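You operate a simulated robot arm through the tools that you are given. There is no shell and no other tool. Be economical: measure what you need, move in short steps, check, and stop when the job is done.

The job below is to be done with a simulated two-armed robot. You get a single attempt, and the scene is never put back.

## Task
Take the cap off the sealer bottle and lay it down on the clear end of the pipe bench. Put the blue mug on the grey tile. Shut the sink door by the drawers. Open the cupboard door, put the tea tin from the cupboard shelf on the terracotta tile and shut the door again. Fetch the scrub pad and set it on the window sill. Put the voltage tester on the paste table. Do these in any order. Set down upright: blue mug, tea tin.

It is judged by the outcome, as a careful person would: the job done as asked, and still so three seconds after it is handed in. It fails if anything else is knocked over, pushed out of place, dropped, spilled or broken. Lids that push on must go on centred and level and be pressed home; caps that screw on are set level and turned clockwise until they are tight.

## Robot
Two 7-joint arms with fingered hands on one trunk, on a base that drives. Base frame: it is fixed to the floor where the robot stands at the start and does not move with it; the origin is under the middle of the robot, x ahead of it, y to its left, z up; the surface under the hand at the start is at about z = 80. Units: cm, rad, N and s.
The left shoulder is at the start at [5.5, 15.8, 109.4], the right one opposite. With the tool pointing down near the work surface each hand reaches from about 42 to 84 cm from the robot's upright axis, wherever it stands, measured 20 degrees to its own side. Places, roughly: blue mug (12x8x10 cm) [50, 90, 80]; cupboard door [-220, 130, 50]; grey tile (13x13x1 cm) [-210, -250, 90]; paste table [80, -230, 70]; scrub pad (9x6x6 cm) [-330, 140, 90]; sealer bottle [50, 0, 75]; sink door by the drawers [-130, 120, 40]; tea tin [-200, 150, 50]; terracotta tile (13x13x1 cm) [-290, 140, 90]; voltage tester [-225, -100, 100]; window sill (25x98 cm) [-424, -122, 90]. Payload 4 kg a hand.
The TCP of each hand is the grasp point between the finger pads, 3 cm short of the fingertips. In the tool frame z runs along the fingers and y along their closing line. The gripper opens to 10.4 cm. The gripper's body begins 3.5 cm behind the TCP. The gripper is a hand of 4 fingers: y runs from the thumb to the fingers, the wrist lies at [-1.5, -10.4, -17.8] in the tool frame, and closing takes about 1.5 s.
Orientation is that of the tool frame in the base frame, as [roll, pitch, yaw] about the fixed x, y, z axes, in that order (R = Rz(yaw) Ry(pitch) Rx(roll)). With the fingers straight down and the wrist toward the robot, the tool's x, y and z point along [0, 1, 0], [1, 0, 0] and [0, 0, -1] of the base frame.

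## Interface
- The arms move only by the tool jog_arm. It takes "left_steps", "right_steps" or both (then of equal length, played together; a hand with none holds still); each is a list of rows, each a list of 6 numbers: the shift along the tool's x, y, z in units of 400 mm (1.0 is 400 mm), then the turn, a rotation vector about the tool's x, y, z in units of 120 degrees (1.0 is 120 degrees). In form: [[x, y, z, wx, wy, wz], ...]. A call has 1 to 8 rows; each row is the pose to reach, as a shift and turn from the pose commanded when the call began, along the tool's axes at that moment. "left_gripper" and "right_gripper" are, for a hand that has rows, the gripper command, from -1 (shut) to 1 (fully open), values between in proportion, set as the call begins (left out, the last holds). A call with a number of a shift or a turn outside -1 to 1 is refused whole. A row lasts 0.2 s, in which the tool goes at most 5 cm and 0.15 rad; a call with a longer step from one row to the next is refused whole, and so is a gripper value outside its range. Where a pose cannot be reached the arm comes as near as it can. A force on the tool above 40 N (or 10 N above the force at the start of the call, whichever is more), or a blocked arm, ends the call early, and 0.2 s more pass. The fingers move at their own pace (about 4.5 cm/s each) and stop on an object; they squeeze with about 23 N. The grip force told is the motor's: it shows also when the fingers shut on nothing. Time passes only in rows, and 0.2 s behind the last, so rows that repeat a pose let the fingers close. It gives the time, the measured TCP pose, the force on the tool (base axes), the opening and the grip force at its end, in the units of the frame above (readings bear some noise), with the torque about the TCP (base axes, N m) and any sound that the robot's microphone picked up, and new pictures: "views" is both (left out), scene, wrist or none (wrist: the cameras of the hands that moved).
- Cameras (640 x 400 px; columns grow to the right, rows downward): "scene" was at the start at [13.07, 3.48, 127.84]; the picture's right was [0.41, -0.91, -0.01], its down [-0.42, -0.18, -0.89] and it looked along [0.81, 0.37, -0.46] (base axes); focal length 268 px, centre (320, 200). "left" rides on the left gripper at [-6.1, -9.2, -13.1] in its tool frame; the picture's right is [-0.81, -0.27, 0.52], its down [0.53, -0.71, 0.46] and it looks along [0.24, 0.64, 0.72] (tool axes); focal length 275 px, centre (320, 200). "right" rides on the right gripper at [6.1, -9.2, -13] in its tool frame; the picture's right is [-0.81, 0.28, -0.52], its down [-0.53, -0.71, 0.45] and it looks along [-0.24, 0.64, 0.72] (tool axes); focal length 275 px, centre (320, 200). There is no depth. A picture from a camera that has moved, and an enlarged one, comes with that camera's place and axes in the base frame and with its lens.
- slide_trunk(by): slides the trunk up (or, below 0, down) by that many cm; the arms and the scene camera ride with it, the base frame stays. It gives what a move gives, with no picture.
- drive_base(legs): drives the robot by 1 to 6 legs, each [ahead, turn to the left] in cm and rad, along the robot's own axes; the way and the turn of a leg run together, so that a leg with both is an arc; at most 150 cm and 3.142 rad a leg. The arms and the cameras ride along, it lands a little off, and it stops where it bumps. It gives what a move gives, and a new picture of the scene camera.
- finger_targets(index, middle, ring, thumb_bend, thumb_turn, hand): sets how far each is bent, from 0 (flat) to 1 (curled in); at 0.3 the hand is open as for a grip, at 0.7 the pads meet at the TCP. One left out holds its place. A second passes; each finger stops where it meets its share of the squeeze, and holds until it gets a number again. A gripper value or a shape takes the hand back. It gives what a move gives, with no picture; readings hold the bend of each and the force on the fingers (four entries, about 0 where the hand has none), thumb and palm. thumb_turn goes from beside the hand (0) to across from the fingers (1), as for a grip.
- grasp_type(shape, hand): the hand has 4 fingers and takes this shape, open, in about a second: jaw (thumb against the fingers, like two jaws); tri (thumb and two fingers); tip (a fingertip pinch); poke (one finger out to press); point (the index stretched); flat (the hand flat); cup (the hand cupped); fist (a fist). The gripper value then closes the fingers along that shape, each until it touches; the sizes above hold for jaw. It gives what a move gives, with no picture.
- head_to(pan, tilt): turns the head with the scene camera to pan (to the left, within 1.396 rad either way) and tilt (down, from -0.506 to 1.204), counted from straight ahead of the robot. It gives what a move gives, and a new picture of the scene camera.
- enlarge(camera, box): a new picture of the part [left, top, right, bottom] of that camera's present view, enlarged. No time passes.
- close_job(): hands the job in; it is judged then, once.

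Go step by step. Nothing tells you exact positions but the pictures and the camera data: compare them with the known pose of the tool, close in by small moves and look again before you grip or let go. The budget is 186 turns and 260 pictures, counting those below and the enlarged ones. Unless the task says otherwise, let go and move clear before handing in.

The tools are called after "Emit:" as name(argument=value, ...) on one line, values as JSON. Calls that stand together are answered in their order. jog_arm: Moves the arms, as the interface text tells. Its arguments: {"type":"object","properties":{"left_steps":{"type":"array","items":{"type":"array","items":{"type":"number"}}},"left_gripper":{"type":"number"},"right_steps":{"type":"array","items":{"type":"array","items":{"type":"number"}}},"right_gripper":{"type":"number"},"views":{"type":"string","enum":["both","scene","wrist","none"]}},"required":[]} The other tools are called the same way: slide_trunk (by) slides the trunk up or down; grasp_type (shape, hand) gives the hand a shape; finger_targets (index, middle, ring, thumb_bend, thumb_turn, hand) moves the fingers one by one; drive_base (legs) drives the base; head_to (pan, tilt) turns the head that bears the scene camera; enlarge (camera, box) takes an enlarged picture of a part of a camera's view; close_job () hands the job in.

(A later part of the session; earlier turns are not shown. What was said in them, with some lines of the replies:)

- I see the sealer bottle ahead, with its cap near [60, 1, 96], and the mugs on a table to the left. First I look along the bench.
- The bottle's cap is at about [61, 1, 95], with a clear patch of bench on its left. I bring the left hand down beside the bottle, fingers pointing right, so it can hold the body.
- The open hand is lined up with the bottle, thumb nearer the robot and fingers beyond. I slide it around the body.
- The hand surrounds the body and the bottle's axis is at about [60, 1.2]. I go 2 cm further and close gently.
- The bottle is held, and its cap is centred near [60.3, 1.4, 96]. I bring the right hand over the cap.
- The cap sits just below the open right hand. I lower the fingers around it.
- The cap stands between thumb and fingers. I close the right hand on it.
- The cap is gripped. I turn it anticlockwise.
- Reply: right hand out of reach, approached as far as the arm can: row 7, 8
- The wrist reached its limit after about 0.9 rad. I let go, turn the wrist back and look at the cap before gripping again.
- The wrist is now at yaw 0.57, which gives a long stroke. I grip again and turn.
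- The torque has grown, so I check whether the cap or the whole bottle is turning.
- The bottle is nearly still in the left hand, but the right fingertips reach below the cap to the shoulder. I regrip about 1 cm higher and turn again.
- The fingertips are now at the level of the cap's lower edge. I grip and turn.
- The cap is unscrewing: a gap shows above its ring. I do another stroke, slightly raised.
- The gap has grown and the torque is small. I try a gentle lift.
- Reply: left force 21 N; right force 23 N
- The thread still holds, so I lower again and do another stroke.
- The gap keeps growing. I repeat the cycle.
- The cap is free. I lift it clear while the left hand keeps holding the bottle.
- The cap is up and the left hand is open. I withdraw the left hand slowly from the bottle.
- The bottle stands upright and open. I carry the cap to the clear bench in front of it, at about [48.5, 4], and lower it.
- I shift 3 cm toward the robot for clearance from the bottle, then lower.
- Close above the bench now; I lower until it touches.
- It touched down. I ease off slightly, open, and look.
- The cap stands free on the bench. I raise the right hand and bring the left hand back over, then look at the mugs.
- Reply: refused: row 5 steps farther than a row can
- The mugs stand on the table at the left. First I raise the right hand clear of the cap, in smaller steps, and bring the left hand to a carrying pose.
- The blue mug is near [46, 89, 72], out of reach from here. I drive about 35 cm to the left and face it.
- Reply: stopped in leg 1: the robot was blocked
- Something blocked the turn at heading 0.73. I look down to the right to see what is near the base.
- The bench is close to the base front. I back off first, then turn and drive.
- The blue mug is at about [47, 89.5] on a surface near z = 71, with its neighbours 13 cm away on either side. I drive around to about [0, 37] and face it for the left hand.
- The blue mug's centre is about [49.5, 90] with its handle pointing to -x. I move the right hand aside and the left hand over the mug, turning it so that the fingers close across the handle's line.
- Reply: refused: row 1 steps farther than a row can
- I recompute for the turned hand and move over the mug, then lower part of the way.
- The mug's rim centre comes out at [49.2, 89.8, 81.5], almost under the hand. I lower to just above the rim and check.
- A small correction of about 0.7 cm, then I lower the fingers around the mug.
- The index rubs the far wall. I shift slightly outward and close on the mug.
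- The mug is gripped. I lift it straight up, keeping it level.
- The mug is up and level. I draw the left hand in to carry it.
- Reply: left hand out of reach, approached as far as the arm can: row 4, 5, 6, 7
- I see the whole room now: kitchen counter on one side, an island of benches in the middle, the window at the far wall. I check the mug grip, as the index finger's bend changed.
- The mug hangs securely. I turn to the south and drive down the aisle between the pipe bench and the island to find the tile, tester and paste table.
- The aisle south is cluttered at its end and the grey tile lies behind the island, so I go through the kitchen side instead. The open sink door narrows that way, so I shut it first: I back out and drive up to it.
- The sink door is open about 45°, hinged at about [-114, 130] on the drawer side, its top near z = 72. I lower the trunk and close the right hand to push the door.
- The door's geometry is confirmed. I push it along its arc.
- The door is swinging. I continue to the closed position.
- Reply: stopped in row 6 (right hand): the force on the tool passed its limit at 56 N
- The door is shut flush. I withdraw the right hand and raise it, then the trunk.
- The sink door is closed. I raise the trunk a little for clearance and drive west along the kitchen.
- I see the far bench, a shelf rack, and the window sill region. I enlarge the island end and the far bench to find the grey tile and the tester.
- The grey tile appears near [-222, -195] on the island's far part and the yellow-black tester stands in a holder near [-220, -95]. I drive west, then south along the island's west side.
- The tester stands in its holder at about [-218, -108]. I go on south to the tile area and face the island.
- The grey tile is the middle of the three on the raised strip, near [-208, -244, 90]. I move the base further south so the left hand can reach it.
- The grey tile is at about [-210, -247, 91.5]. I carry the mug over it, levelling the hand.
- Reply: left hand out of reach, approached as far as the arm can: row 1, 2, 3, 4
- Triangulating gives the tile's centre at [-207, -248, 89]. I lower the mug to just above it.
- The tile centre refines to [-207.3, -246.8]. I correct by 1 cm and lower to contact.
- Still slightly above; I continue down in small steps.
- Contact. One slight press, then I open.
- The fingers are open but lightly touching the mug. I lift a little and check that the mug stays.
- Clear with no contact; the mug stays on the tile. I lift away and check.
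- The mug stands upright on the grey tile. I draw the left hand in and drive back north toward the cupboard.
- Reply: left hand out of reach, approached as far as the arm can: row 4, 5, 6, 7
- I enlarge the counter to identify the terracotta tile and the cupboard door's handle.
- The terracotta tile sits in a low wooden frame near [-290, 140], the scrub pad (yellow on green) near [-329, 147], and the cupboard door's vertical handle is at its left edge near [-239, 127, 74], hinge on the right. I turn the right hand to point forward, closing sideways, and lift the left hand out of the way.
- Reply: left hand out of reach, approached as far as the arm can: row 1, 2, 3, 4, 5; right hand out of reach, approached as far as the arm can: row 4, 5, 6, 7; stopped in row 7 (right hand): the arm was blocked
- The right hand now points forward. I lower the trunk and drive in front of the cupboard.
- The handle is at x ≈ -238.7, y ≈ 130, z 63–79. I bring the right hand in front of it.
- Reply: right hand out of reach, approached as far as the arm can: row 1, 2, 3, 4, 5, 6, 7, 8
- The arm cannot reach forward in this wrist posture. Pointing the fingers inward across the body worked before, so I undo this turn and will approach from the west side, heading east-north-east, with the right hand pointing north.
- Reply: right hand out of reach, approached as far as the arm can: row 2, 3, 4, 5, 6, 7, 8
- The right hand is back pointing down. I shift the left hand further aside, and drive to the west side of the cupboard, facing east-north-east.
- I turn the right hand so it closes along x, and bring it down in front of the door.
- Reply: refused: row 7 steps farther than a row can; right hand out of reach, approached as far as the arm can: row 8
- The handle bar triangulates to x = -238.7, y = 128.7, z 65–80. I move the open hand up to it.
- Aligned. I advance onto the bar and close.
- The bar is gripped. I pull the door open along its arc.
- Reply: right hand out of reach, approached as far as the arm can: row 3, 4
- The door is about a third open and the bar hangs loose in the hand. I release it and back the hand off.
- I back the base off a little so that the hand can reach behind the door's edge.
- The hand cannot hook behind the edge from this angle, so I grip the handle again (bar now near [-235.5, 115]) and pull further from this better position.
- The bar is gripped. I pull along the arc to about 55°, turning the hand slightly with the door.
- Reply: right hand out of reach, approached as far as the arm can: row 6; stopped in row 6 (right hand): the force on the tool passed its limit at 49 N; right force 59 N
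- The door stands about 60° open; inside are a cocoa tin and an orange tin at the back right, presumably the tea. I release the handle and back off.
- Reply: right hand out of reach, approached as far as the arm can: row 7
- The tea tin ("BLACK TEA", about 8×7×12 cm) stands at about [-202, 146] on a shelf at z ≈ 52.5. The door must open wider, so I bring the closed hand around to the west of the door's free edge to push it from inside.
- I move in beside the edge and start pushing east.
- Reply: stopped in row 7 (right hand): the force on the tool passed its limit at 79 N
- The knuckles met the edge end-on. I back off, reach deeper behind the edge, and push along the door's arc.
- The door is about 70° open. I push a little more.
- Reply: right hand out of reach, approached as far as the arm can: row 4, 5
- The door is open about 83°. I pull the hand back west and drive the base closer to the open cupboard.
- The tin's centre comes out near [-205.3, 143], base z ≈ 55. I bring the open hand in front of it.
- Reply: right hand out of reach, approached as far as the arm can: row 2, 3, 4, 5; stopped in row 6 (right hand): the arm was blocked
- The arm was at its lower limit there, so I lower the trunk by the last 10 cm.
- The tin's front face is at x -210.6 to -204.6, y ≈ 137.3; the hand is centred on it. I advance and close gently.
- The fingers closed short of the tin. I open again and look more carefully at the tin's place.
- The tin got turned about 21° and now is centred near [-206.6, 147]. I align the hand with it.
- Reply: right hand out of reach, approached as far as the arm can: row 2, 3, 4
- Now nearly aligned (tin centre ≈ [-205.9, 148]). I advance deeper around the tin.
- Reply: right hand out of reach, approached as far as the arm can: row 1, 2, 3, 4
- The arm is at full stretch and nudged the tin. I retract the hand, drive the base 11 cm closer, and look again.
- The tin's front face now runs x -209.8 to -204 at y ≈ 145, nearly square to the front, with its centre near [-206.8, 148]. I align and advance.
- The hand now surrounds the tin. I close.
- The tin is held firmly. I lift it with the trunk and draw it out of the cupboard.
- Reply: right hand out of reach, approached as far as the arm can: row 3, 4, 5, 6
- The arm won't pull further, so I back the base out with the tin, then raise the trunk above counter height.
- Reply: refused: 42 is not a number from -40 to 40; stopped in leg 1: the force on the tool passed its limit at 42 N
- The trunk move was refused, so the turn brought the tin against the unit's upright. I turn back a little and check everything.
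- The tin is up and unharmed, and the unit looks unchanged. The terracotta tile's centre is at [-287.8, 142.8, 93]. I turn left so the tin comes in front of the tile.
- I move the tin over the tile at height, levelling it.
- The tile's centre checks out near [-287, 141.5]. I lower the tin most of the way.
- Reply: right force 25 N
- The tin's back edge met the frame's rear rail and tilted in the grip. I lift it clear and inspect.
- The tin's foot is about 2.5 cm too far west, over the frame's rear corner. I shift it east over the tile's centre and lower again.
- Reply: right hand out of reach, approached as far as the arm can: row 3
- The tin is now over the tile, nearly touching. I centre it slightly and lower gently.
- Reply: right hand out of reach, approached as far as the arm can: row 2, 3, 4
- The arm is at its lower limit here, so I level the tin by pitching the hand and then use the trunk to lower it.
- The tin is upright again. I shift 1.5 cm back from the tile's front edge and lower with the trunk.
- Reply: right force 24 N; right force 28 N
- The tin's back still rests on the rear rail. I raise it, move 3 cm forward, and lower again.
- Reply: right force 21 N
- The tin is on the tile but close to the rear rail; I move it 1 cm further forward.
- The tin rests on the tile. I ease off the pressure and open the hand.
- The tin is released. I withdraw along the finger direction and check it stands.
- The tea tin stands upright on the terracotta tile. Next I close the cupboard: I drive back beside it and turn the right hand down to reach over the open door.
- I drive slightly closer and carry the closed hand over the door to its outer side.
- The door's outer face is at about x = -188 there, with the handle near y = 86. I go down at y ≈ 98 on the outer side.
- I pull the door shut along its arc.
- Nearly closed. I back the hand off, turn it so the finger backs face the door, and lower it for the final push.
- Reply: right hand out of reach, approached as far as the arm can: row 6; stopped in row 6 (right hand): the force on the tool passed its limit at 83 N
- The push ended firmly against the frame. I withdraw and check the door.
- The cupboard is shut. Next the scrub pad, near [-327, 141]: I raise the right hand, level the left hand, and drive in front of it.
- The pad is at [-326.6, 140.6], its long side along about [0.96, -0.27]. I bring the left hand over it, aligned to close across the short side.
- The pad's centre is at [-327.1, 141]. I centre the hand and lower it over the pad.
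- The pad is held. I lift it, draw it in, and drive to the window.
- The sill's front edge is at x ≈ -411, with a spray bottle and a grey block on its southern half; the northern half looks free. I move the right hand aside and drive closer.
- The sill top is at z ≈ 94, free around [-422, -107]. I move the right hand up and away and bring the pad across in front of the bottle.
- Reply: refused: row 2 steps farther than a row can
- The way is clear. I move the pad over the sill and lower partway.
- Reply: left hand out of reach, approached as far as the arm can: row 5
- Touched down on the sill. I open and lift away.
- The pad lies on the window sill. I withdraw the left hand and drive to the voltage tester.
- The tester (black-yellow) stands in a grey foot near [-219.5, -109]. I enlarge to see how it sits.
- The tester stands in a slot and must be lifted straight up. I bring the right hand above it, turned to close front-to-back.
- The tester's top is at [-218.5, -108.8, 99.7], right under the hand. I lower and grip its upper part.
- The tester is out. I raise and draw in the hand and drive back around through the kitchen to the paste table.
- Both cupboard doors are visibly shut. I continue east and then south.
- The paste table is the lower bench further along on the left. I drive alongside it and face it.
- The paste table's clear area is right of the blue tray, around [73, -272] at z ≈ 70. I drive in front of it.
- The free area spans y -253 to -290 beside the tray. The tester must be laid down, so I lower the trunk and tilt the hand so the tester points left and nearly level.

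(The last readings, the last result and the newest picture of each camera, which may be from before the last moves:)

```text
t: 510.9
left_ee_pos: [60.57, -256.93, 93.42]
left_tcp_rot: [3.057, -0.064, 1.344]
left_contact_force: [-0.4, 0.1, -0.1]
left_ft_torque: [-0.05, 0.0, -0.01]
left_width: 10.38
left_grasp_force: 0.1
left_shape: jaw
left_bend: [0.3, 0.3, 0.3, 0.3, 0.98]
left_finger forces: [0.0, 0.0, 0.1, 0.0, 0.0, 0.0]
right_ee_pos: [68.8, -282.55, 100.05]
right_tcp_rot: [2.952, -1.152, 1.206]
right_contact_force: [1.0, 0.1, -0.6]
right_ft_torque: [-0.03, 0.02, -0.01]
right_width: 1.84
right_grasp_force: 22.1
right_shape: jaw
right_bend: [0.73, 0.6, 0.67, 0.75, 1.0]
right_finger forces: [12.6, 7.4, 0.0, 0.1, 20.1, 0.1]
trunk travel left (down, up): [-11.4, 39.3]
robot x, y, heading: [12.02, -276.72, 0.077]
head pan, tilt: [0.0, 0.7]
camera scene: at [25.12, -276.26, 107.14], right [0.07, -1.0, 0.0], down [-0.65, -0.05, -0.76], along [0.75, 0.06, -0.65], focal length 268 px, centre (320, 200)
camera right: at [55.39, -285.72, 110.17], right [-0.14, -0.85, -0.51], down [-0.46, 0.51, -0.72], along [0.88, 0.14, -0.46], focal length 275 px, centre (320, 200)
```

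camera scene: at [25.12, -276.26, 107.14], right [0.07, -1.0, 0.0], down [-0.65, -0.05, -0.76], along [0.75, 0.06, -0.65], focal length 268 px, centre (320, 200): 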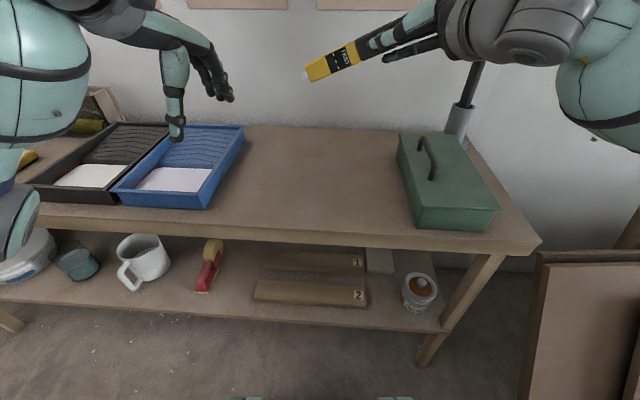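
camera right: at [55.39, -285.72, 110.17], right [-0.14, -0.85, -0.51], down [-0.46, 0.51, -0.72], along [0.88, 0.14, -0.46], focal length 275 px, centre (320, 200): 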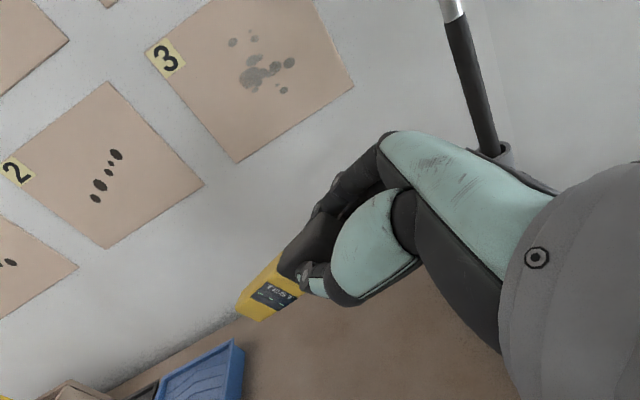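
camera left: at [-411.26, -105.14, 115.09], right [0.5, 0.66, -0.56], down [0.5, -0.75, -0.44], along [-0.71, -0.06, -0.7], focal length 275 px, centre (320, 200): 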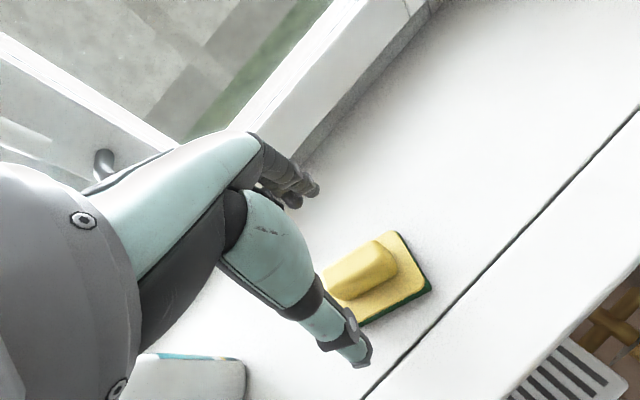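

The tester points left, about 24° below level. I lower it toward the table.

Emit:
jog_arm(right_steps=[[-0.09, -0.0075, 0.04, 0, 0, 0], [-0.18, -0.015, 0.08, 0, 0, 0], [-0.27, -0.0225, 0.12, 0, 0, 0], [-0.36, -0.03, 0.16, 0, 0, 0]], views="scene")

```text
t: 511.9
left_ee_pos: [60.56, -256.84, 93.51]
left_tcp_rot: [3.059, -0.062, 1.346]
left_contact_force: [-0.3, -0.3, 0.6]
left_ft_torque: [-0.01, -0.01, 0.02]
left_width: 10.36
left_grasp_force: 0.0
left_shape: jaw
left_bend: [0.3, 0.3, 0.3, 0.3, 0.98]
left_finger forces: [0.1, 0.0, 0.0, 0.1, 0.1, 0.0]
right_ee_pos: [68.61, -282.55, 84.58]
right_tcp_rot: [2.959, -1.147, 1.202]
right_contact_force: [-0.7, 0.5, -1.4]
right_ft_torque: [-0.07, 0.02, -0.01]
right_width: 1.81
right_grasp_force: 23.0
right_shape: jaw
right_bend: [0.73, 0.6, 0.67, 0.75, 1.0]
right_finger forces: [12.3, 7.8, 0.0, 0.0, 20.1, 0.0]
trunk travel left (down, up): [-11.4, 39.3]
robot x, y, heading: [12.08, -276.95, 0.072]
head pan, tilt: [0.0, 0.7]
camera scene: at [25.08, -276.2, 107.15], right [0.07, -1.0, 0.0], down [-0.65, -0.05, -0.76], along [0.75, 0.06, -0.65], focal length 268 px, centre (320, 200)
```

scene: 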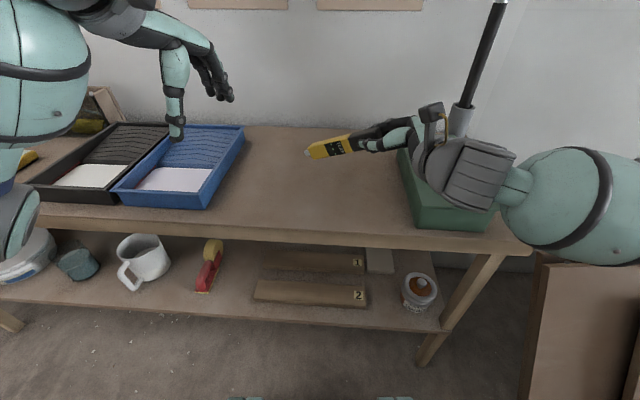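

I shift 6 cm left, away from the toolbox, and go lower.

Emit:
jog_arm(right_steps=[[0.028, -0.04, 0.06, 0, 0, 0], [0.057, -0.077, 0.116, 0, 0, 0], [0.01, -0.08, 0.135, 0, 0, 0], [-0.034, -0.084, 0.155, 0, 0, 0]], views="none")

Emit:
jog_arm(right_steps=[[-0.009, -0.001, 0.004, 0, 0, 0], [-0.018, -0.0015, 0.008, 0, 0, 0], [-0.027, -0.002, 0.012, 0, 0, 0], [-0.036, -0.003, 0.016, 0, 0, 0]], views="scene")

```text
t: 512.9
left_ee_pos: [60.55, -256.8, 93.39]
left_tcp_rot: [3.057, -0.063, 1.344]
left_contact_force: [0.3, -0.5, 0.2]
left_ft_torque: [-0.02, 0.01, -0.03]
left_width: 10.41
left_grasp_force: 0.0
left_shape: jaw
left_bend: [0.3, 0.3, 0.3, 0.3, 0.98]
left_finger forces: [0.0, 0.0, 0.0, 0.0, 0.0, 0.0]
right_ee_pos: [69.67, -278.69, 84.73]
right_tcp_rot: [2.967, -1.147, 1.194]
right_contact_force: [-0.2, -0.1, -0.7]
right_ft_torque: [-0.06, 0.0, -0.01]
right_width: 1.82
right_grasp_force: 22.7
right_shape: jaw
right_bend: [0.73, 0.6, 0.67, 0.75, 1.0]
right_finger forces: [12.5, 7.8, 0.0, 0.0, 20.6, 0.1]
right hand out of reach, approached as far as the arm can: row 1, 2, 3, 4
trunk travel left (down, up): [-11.4, 39.3]
robot x, y, heading: [12.37, -276.66, 0.076]
head pan, tilt: [0.0, 0.7]
```

```text
t: 513.9
left_ee_pos: [60.59, -256.84, 93.5]
left_tcp_rot: [3.058, -0.063, 1.344]
left_contact_force: [0.3, 1.1, -0.9]
left_ft_torque: [0.03, 0.02, 0.05]
left_width: 10.42
left_grasp_force: 0.2
left_shape: jaw
left_bend: [0.3, 0.3, 0.3, 0.3, 0.98]
left_finger forces: [0.1, 0.0, 0.0, 0.1, 0.0, 0.0]
right_ee_pos: [69.63, -278.63, 84.8]
right_tcp_rot: [2.959, -1.145, 1.2]
right_contact_force: [0.3, -0.6, -0.8]
right_ft_torque: [-0.04, 0.01, 0.02]
right_width: 1.84
right_grasp_force: 23.0
right_shape: jaw
right_bend: [0.73, 0.6, 0.67, 0.75, 1.0]
right_finger forces: [12.5, 7.9, 0.0, 0.0, 20.5, 0.0]
right hand out of reach, approached as far as the arm can: row 1, 2, 3, 4
trunk travel left (down, up): [-11.4, 39.3]
robot x, y, heading: [12.52, -276.81, 0.077]
head pan, tilt: [0.0, 0.7]
camera scene: at [25.1, -276.23, 107.14], right [0.07, -1.0, 0.0], down [-0.65, -0.05, -0.76], along [0.75, 0.06, -0.65], focal length 268 px, centre (320, 200)
```

scene: 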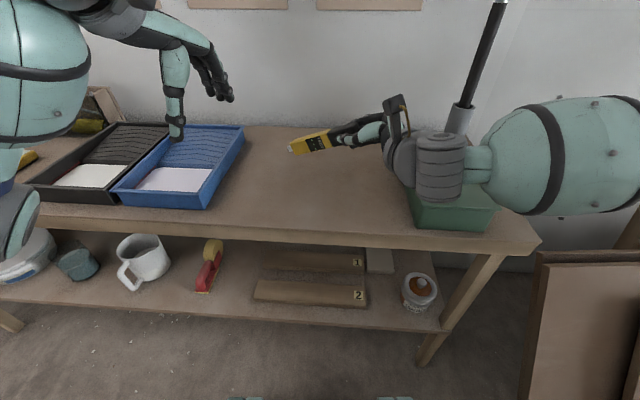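

I use the trunk for the last few centimetres.

Emit:
slide_trunk(by=-3.5)

Emit:
slide_trunk(by=-1.2)

Emit:
enlarge(camera="scene", box=[260, 60, 520, 260])

```text
t: 514.7
left_ee_pos: [60.47, -256.87, 89.94]
left_tcp_rot: [3.057, -0.065, 1.344]
left_contact_force: [0.6, 0.1, 0.3]
left_ft_torque: [0.02, -0.01, -0.01]
left_width: 10.39
left_grasp_force: 0.1
left_shape: jaw
left_bend: [0.3, 0.3, 0.3, 0.3, 0.98]
left_finger forces: [0.1, 0.1, 0.0, 0.0, 0.0, 0.0]
right_ee_pos: [69.61, -278.65, 81.35]
right_tcp_rot: [2.965, -1.145, 1.194]
right_contact_force: [-0.4, 0.8, -1.1]
right_ft_torque: [-0.07, 0.02, -0.02]
right_width: 1.83
right_grasp_force: 23.2
right_shape: jaw
right_bend: [0.73, 0.6, 0.67, 0.75, 1.0]
right_finger forces: [12.5, 7.9, 0.1, 0.0, 20.5, 0.0]
trunk travel left (down, up): [-7.9, 42.8]
robot x, y, heading: [12.48, -276.8, 0.076]
head pan, tilt: [0.0, 0.7]
```

```text
t: 515.3
left_ee_pos: [60.4, -256.75, 88.75]
left_tcp_rot: [3.056, -0.065, 1.346]
left_contact_force: [-0.2, -0.6, -0.2]
left_ft_torque: [0.03, 0.01, -0.02]
left_width: 10.37
left_grasp_force: 0.0
left_shape: jaw
left_bend: [0.3, 0.3, 0.3, 0.3, 0.98]
left_finger forces: [0.1, 0.0, 0.0, 0.1, 0.0, 0.1]
right_ee_pos: [69.59, -278.7, 80.08]
right_tcp_rot: [2.961, -1.146, 1.198]
right_contact_force: [-0.3, -0.9, -1.0]
right_ft_torque: [-0.1, 0.0, -0.02]
right_width: 1.85
right_grasp_force: 22.7
right_shape: jaw
right_bend: [0.73, 0.6, 0.67, 0.75, 1.0]
right_finger forces: [12.4, 7.9, 0.1, 0.0, 20.6, 0.0]
trunk travel left (down, up): [-6.7, 44.0]
robot x, y, heading: [12.09, -277.1, 0.073]
head pan, tilt: [0.0, 0.7]
```

```text
2.00 times, centred on (390, 160) of scene
camera zoom: at [25.02, -276.23, 102.38], right [0.07, -1.0, 0.0], down [-0.65, -0.05, -0.76], along [0.75, 0.06, -0.65], focal length 536 px, centre (180, 280)
```

zoom: 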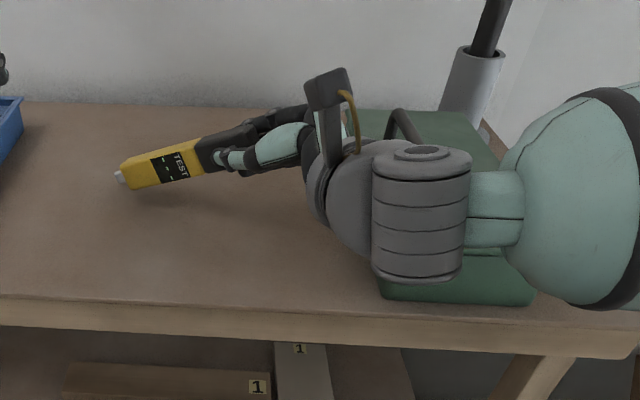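

Emit:
slide_trunk(by=-1.2)

Emit:
slide_trunk(by=-1.0)

Emit:
slide_trunk(by=-1.0)

Emit:
enlarge(camera="scene", box=[260, 60, 520, 260])

```text
t: 515.9
left_ee_pos: [60.38, -256.82, 87.51]
left_tcp_rot: [3.06, -0.065, 1.344]
left_contact_force: [-0.2, 0.0, -0.1]
left_ft_torque: [0.05, 0.0, 0.02]
left_width: 10.36
left_grasp_force: 0.1
left_shape: jaw
left_bend: [0.3, 0.3, 0.3, 0.3, 0.98]
left_finger forces: [0.0, 0.0, 0.1, 0.1, 0.0, 0.1]
right_ee_pos: [69.71, -278.69, 78.85]
right_tcp_rot: [2.959, -1.147, 1.2]
right_contact_force: [0.0, 0.1, -1.2]
right_ft_torque: [-0.04, 0.07, -0.01]
right_width: 1.82
right_grasp_force: 22.9
right_shape: jaw
right_bend: [0.73, 0.6, 0.67, 0.75, 1.0]
right_finger forces: [12.6, 7.9, 0.1, 0.1, 20.6, 0.1]
trunk travel left (down, up): [-5.5, 45.2]
robot x, y, heading: [11.84, -276.92, 0.077]
head pan, tilt: [0.0, 0.7]
```

```text
t: 516.5
left_ee_pos: [60.42, -256.91, 86.49]
left_tcp_rot: [3.059, -0.065, 1.343]
left_contact_force: [0.6, -0.5, 0.5]
left_ft_torque: [0.03, -0.02, -0.03]
left_width: 10.41
left_grasp_force: 0.1
left_shape: jaw
left_bend: [0.3, 0.3, 0.3, 0.3, 0.98]
left_finger forces: [0.1, 0.0, 0.0, 0.0, 0.1, 0.1]
right_ee_pos: [69.69, -278.63, 77.96]
right_tcp_rot: [2.963, -1.145, 1.196]
right_contact_force: [-0.5, 0.3, -1.1]
right_ft_torque: [0.02, -0.02, -0.03]
right_width: 1.85
right_grasp_force: 22.8
right_shape: jaw
right_bend: [0.73, 0.6, 0.67, 0.75, 1.0]
right_finger forces: [13.0, 7.2, 0.0, 0.0, 20.2, 0.1]
trunk travel left (down, up): [-4.5, 46.2]
robot x, y, heading: [12.53, -276.82, 0.076]
head pan, tilt: [0.0, 0.7]
```

```text
t: 517.0
left_ee_pos: [60.42, -256.74, 85.55]
left_tcp_rot: [3.061, -0.065, 1.345]
left_contact_force: [-0.8, 0.9, -0.5]
left_ft_torque: [0.0, 0.0, -0.02]
left_width: 10.42
left_grasp_force: 0.0
left_shape: jaw
left_bend: [0.3, 0.3, 0.3, 0.3, 0.98]
left_finger forces: [0.0, 0.0, 0.0, 0.1, 0.0, 0.0]
right_ee_pos: [69.69, -278.69, 76.99]
right_tcp_rot: [2.966, -1.146, 1.193]
right_contact_force: [0.5, -0.6, -0.1]
right_ft_torque: [0.1, -0.04, 0.0]
right_width: 1.81
right_grasp_force: 22.8
right_shape: jaw
right_bend: [0.73, 0.6, 0.67, 0.75, 1.0]
right_finger forces: [13.7, 6.3, 0.0, 0.1, 19.9, 0.0]
trunk travel left (down, up): [-3.5, 47.2]
robot x, y, heading: [12.16, -277.41, 0.076]
head pan, tilt: [0.0, 0.7]
```

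```text
2.00 times, centred on (390, 160) of scene
camera zoom: at [24.97, -276.23, 99.21], right [0.07, -1.0, 0.0], down [-0.65, -0.05, -0.76], along [0.75, 0.06, -0.65], focal length 536 px, centre (180, 280)
```

zoom: 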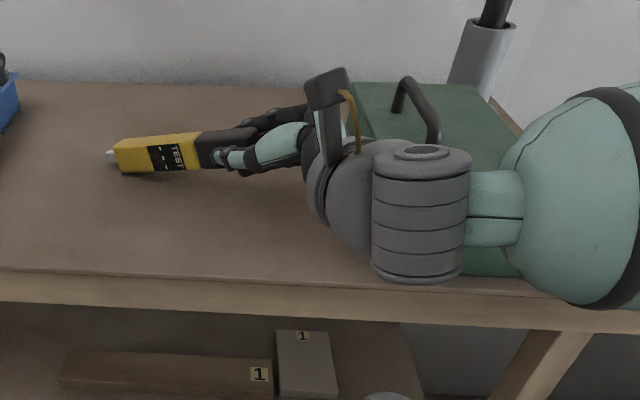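

The tester's end rests on the table and it is pivoting level. I lower a bit more, then release.

Emit:
slide_trunk(by=-1.2)

Emit:
slide_trunk(by=-1.0)

Emit:
enlarge(camera="scene", box=[260, 60, 520, 260])

```text
t: 517.6
left_ee_pos: [60.37, -256.81, 84.38]
left_tcp_rot: [3.059, -0.064, 1.344]
left_contact_force: [-0.6, 0.1, -0.4]
left_ft_torque: [0.02, 0.01, -0.02]
left_width: 10.37
left_grasp_force: 0.0
left_shape: jaw
left_bend: [0.3, 0.3, 0.3, 0.3, 0.98]
left_finger forces: [0.1, 0.0, 0.0, 0.0, 0.0, 0.0]
right_ee_pos: [69.57, -278.82, 75.68]
right_tcp_rot: [2.964, -1.145, 1.196]
right_contact_force: [0.2, 0.4, 1.0]
right_ft_torque: [0.13, -0.05, -0.01]
right_width: 1.83
right_grasp_force: 22.3
right_shape: jaw
right_bend: [0.73, 0.6, 0.67, 0.75, 1.0]
right_finger forces: [14.0, 5.7, 0.0, 0.0, 19.9, 0.0]
trunk travel left (down, up): [-2.3, 48.4]
robot x, y, heading: [11.98, -277.03, 0.073]
head pan, tilt: [0.0, 0.7]
```

```text
t: 518.2
left_ee_pos: [60.42, -256.88, 83.38]
left_tcp_rot: [3.06, -0.065, 1.344]
left_contact_force: [0.2, 0.0, -0.3]
left_ft_torque: [0.01, -0.02, 0.0]
left_width: 10.4
left_grasp_force: 0.1
left_shape: jaw
left_bend: [0.3, 0.3, 0.3, 0.3, 0.98]
left_finger forces: [0.1, 0.0, 0.1, 0.1, 0.0, 0.0]
right_ee_pos: [69.63, -278.69, 74.75]
right_tcp_rot: [2.964, -1.146, 1.196]
right_contact_force: [-0.2, -0.4, 1.2]
right_ft_torque: [0.18, -0.08, 0.03]
right_width: 1.78
right_grasp_force: 22.7
right_shape: jaw
right_bend: [0.73, 0.6, 0.67, 0.75, 1.0]
right_finger forces: [14.1, 5.6, 0.0, 0.0, 19.7, 0.0]
trunk travel left (down, up): [-1.3, 49.4]
robot x, y, heading: [12.39, -276.73, 0.074]
head pan, tilt: [0.0, 0.7]
```

```text
2.00 times, centred on (390, 160) of scene
camera zoom: at [24.93, -276.24, 97.09], right [0.07, -1.0, 0.0], down [-0.65, -0.05, -0.76], along [0.75, 0.06, -0.65], focal length 536 px, centre (180, 280)
```

zoom: 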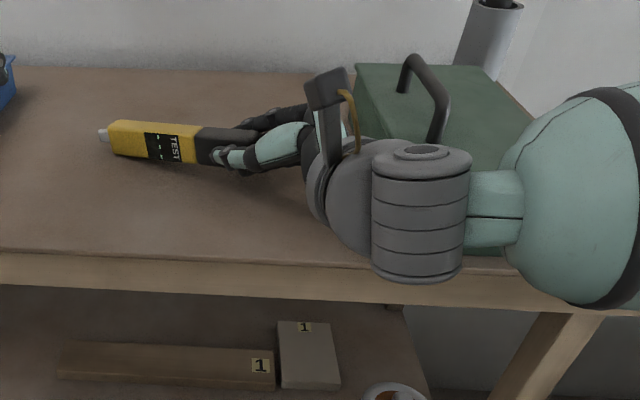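

The tester lies almost flat. I open the hand and raise straight up.

Emit:
jog_arm(right_steps=[[0, 0, 0, 0, 0, 0], [0, 0, 0, 0, 0, 0], [0, 0, 0, 0, 0, 0], [0, 0, 0, 0, 0, 0], [0, 0, 0, 0, 0, 0]], right_gripper=0.7, views="none")

Emit:
slide_trunk(by=12)

Emit:
enlarge(camera="scene", box=[230, 60, 530, 280])

```text
t: 519.4
left_ee_pos: [60.41, -256.71, 83.5]
left_tcp_rot: [3.059, -0.064, 1.345]
left_contact_force: [-0.4, 0.2, 0.3]
left_ft_torque: [-0.02, 0.0, -0.01]
left_width: 10.41
left_grasp_force: 0.0
left_shape: jaw
left_bend: [0.3, 0.3, 0.3, 0.3, 0.98]
left_finger forces: [0.0, 0.1, 0.1, 0.1, 0.1, 0.1]
right_ee_pos: [69.66, -278.66, 74.82]
right_tcp_rot: [2.963, -1.145, 1.197]
right_contact_force: [0.4, -0.1, -0.7]
right_ft_torque: [-0.03, 0.04, -0.01]
right_width: 8.82
right_grasp_force: 0.1
right_shape: jaw
right_bend: [0.27, 0.33, 0.31, 0.44, 0.99]
right_finger forces: [0.0, 0.0, 0.1, 0.1, 0.1, 0.0]
trunk travel left (down, up): [-1.3, 49.4]
robot x, y, heading: [11.72, -276.64, 0.074]
head pan, tilt: [0.0, 0.7]
```

```text
t: 520.9
left_ee_pos: [60.42, -256.69, 95.43]
left_tcp_rot: [3.058, -0.062, 1.345]
left_contact_force: [0.5, 0.3, 0.3]
left_ft_torque: [0.04, 0.01, -0.04]
left_width: 10.37
left_grasp_force: 0.1
left_shape: jaw
left_bend: [0.3, 0.3, 0.3, 0.3, 0.98]
left_finger forces: [0.0, 0.0, 0.0, 0.0, 0.0, 0.0]
right_ee_pos: [69.56, -278.74, 86.58]
right_tcp_rot: [2.967, -1.145, 1.193]
right_contact_force: [-0.5, 0.6, 0.1]
right_ft_torque: [0.01, -0.04, 0.02]
right_width: 8.79
right_grasp_force: 0.1
right_shape: jaw
right_bend: [0.27, 0.33, 0.31, 0.44, 0.99]
right_finger forces: [0.0, 0.0, 0.0, 0.0, 0.1, 0.0]
trunk travel left (down, up): [-13.3, 37.4]
robot x, y, heading: [12.33, -277.14, 0.077]
head pan, tilt: [0.0, 0.7]
```

```text
1.82 times, centred on (380, 170) of scene
camera zoom: at [25.14, -276.22, 109.07], right [0.07, -1.0, 0.0], down [-0.65, -0.05, -0.76], along [0.75, 0.06, -0.65], focal length 487 px, centre (211, 254)
```

zoom: 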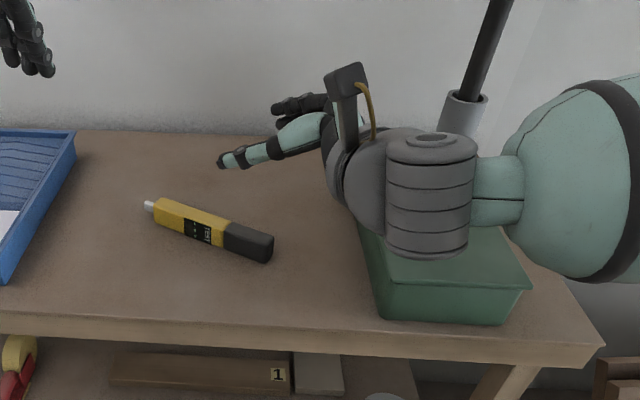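

The tester lies flat on the paste table. I raise the hands clear.

Emit:
slide_trunk(by=20)

Emit:
head_to(pan=0.2, tilt=0.7)

```text
t: 523.1
left_ee_pos: [60.51, -256.84, 115.36]
left_tcp_rot: [3.055, -0.062, 1.342]
left_contact_force: [0.4, -0.6, -0.4]
left_ft_torque: [-0.01, 0.02, -0.01]
left_width: 10.38
left_grasp_force: 0.0
left_shape: jaw
left_bend: [0.3, 0.3, 0.3, 0.3, 0.98]
left_finger forces: [0.0, 0.1, 0.1, 0.1, 0.1, 0.0]
right_ee_pos: [69.68, -278.7, 106.54]
right_tcp_rot: [2.968, -1.147, 1.192]
right_contact_force: [0.7, 0.6, 0.4]
right_ft_torque: [0.01, -0.01, 0.01]
right_width: 8.81
right_grasp_force: 0.0
right_shape: jaw
right_bend: [0.27, 0.33, 0.31, 0.44, 0.99]
right_finger forces: [0.0, 0.1, 0.1, 0.1, 0.1, 0.0]
trunk travel left (down, up): [-33.3, 17.4]
robot x, y, heading: [12.05, -276.74, 0.079]
head pan, tilt: [0.0, 0.7]
```

```text
t: 523.8
left_ee_pos: [60.54, -256.97, 115.38]
left_tcp_rot: [3.054, -0.064, 1.343]
left_contact_force: [-0.1, 0.4, -0.1]
left_ft_torque: [0.01, 0.01, 0.02]
left_width: 10.4
left_grasp_force: 0.0
left_shape: jaw
left_bend: [0.3, 0.3, 0.3, 0.3, 0.98]
left_finger forces: [0.1, 0.1, 0.1, 0.0, 0.1, 0.0]
right_ee_pos: [69.61, -278.69, 106.69]
right_tcp_rot: [2.963, -1.147, 1.196]
right_contact_force: [-0.2, 0.2, 0.1]
right_ft_torque: [0.01, -0.03, 0.01]
right_width: 8.84
right_grasp_force: 0.1
right_shape: jaw
right_bend: [0.27, 0.33, 0.31, 0.44, 0.99]
right_finger forces: [0.0, 0.0, 0.0, 0.0, 0.1, 0.1]
trunk travel left (down, up): [-33.3, 17.4]
robot x, y, heading: [12.13, -276.97, 0.078]
head pan, tilt: [0.201, 0.7]
camera scene: at [25.1, -274.53, 129.01], right [0.27, -0.96, 0.0], down [-0.63, -0.18, -0.76], along [0.73, 0.21, -0.65], focal length 268 px, centre (320, 200)
```

scene: 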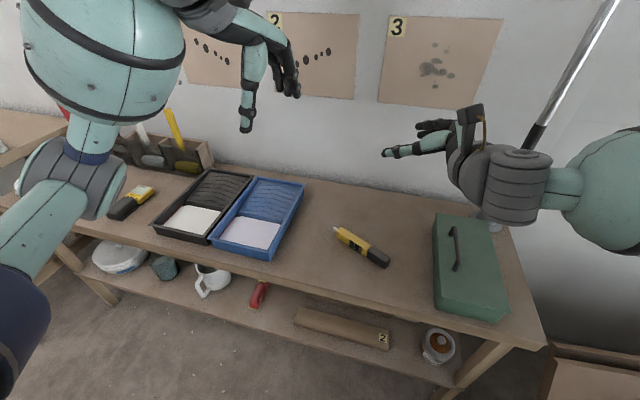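

All six jobs look done, both hands are empty and clear, and I hand the job in.

Emit:
close_job()

```text
The job is handed in.
```

I did all six tasks and handed the job in; I saw each in the camera pictures as I finished it, but got no result back from the judging.

- **Sealer cap:** it is off and lies on the clear end of the pipe bench. The open bottle still stands there, but it shifted a couple of centimetres while I held it.
- **Blue mug:** it stands upright on the grey tile.
- **Sink door:** it is shut.
- **Tea tin and cupboard:** the tin stands upright on the terracotta tile and the cupboard door is shut. While I was carrying it, the tin knocked against the cupboard's open unit, and it caught on the tile's wooden frame when I set it down. I saw no damage, and the unit looked unchanged.
- **Scrub pad:** it is on the window sill.
- **Voltage tester:** it lies flat on the paste table.

The base also bumped something early on while turning beside the pipe bench; nothing looked disturbed in the picture afterwards.
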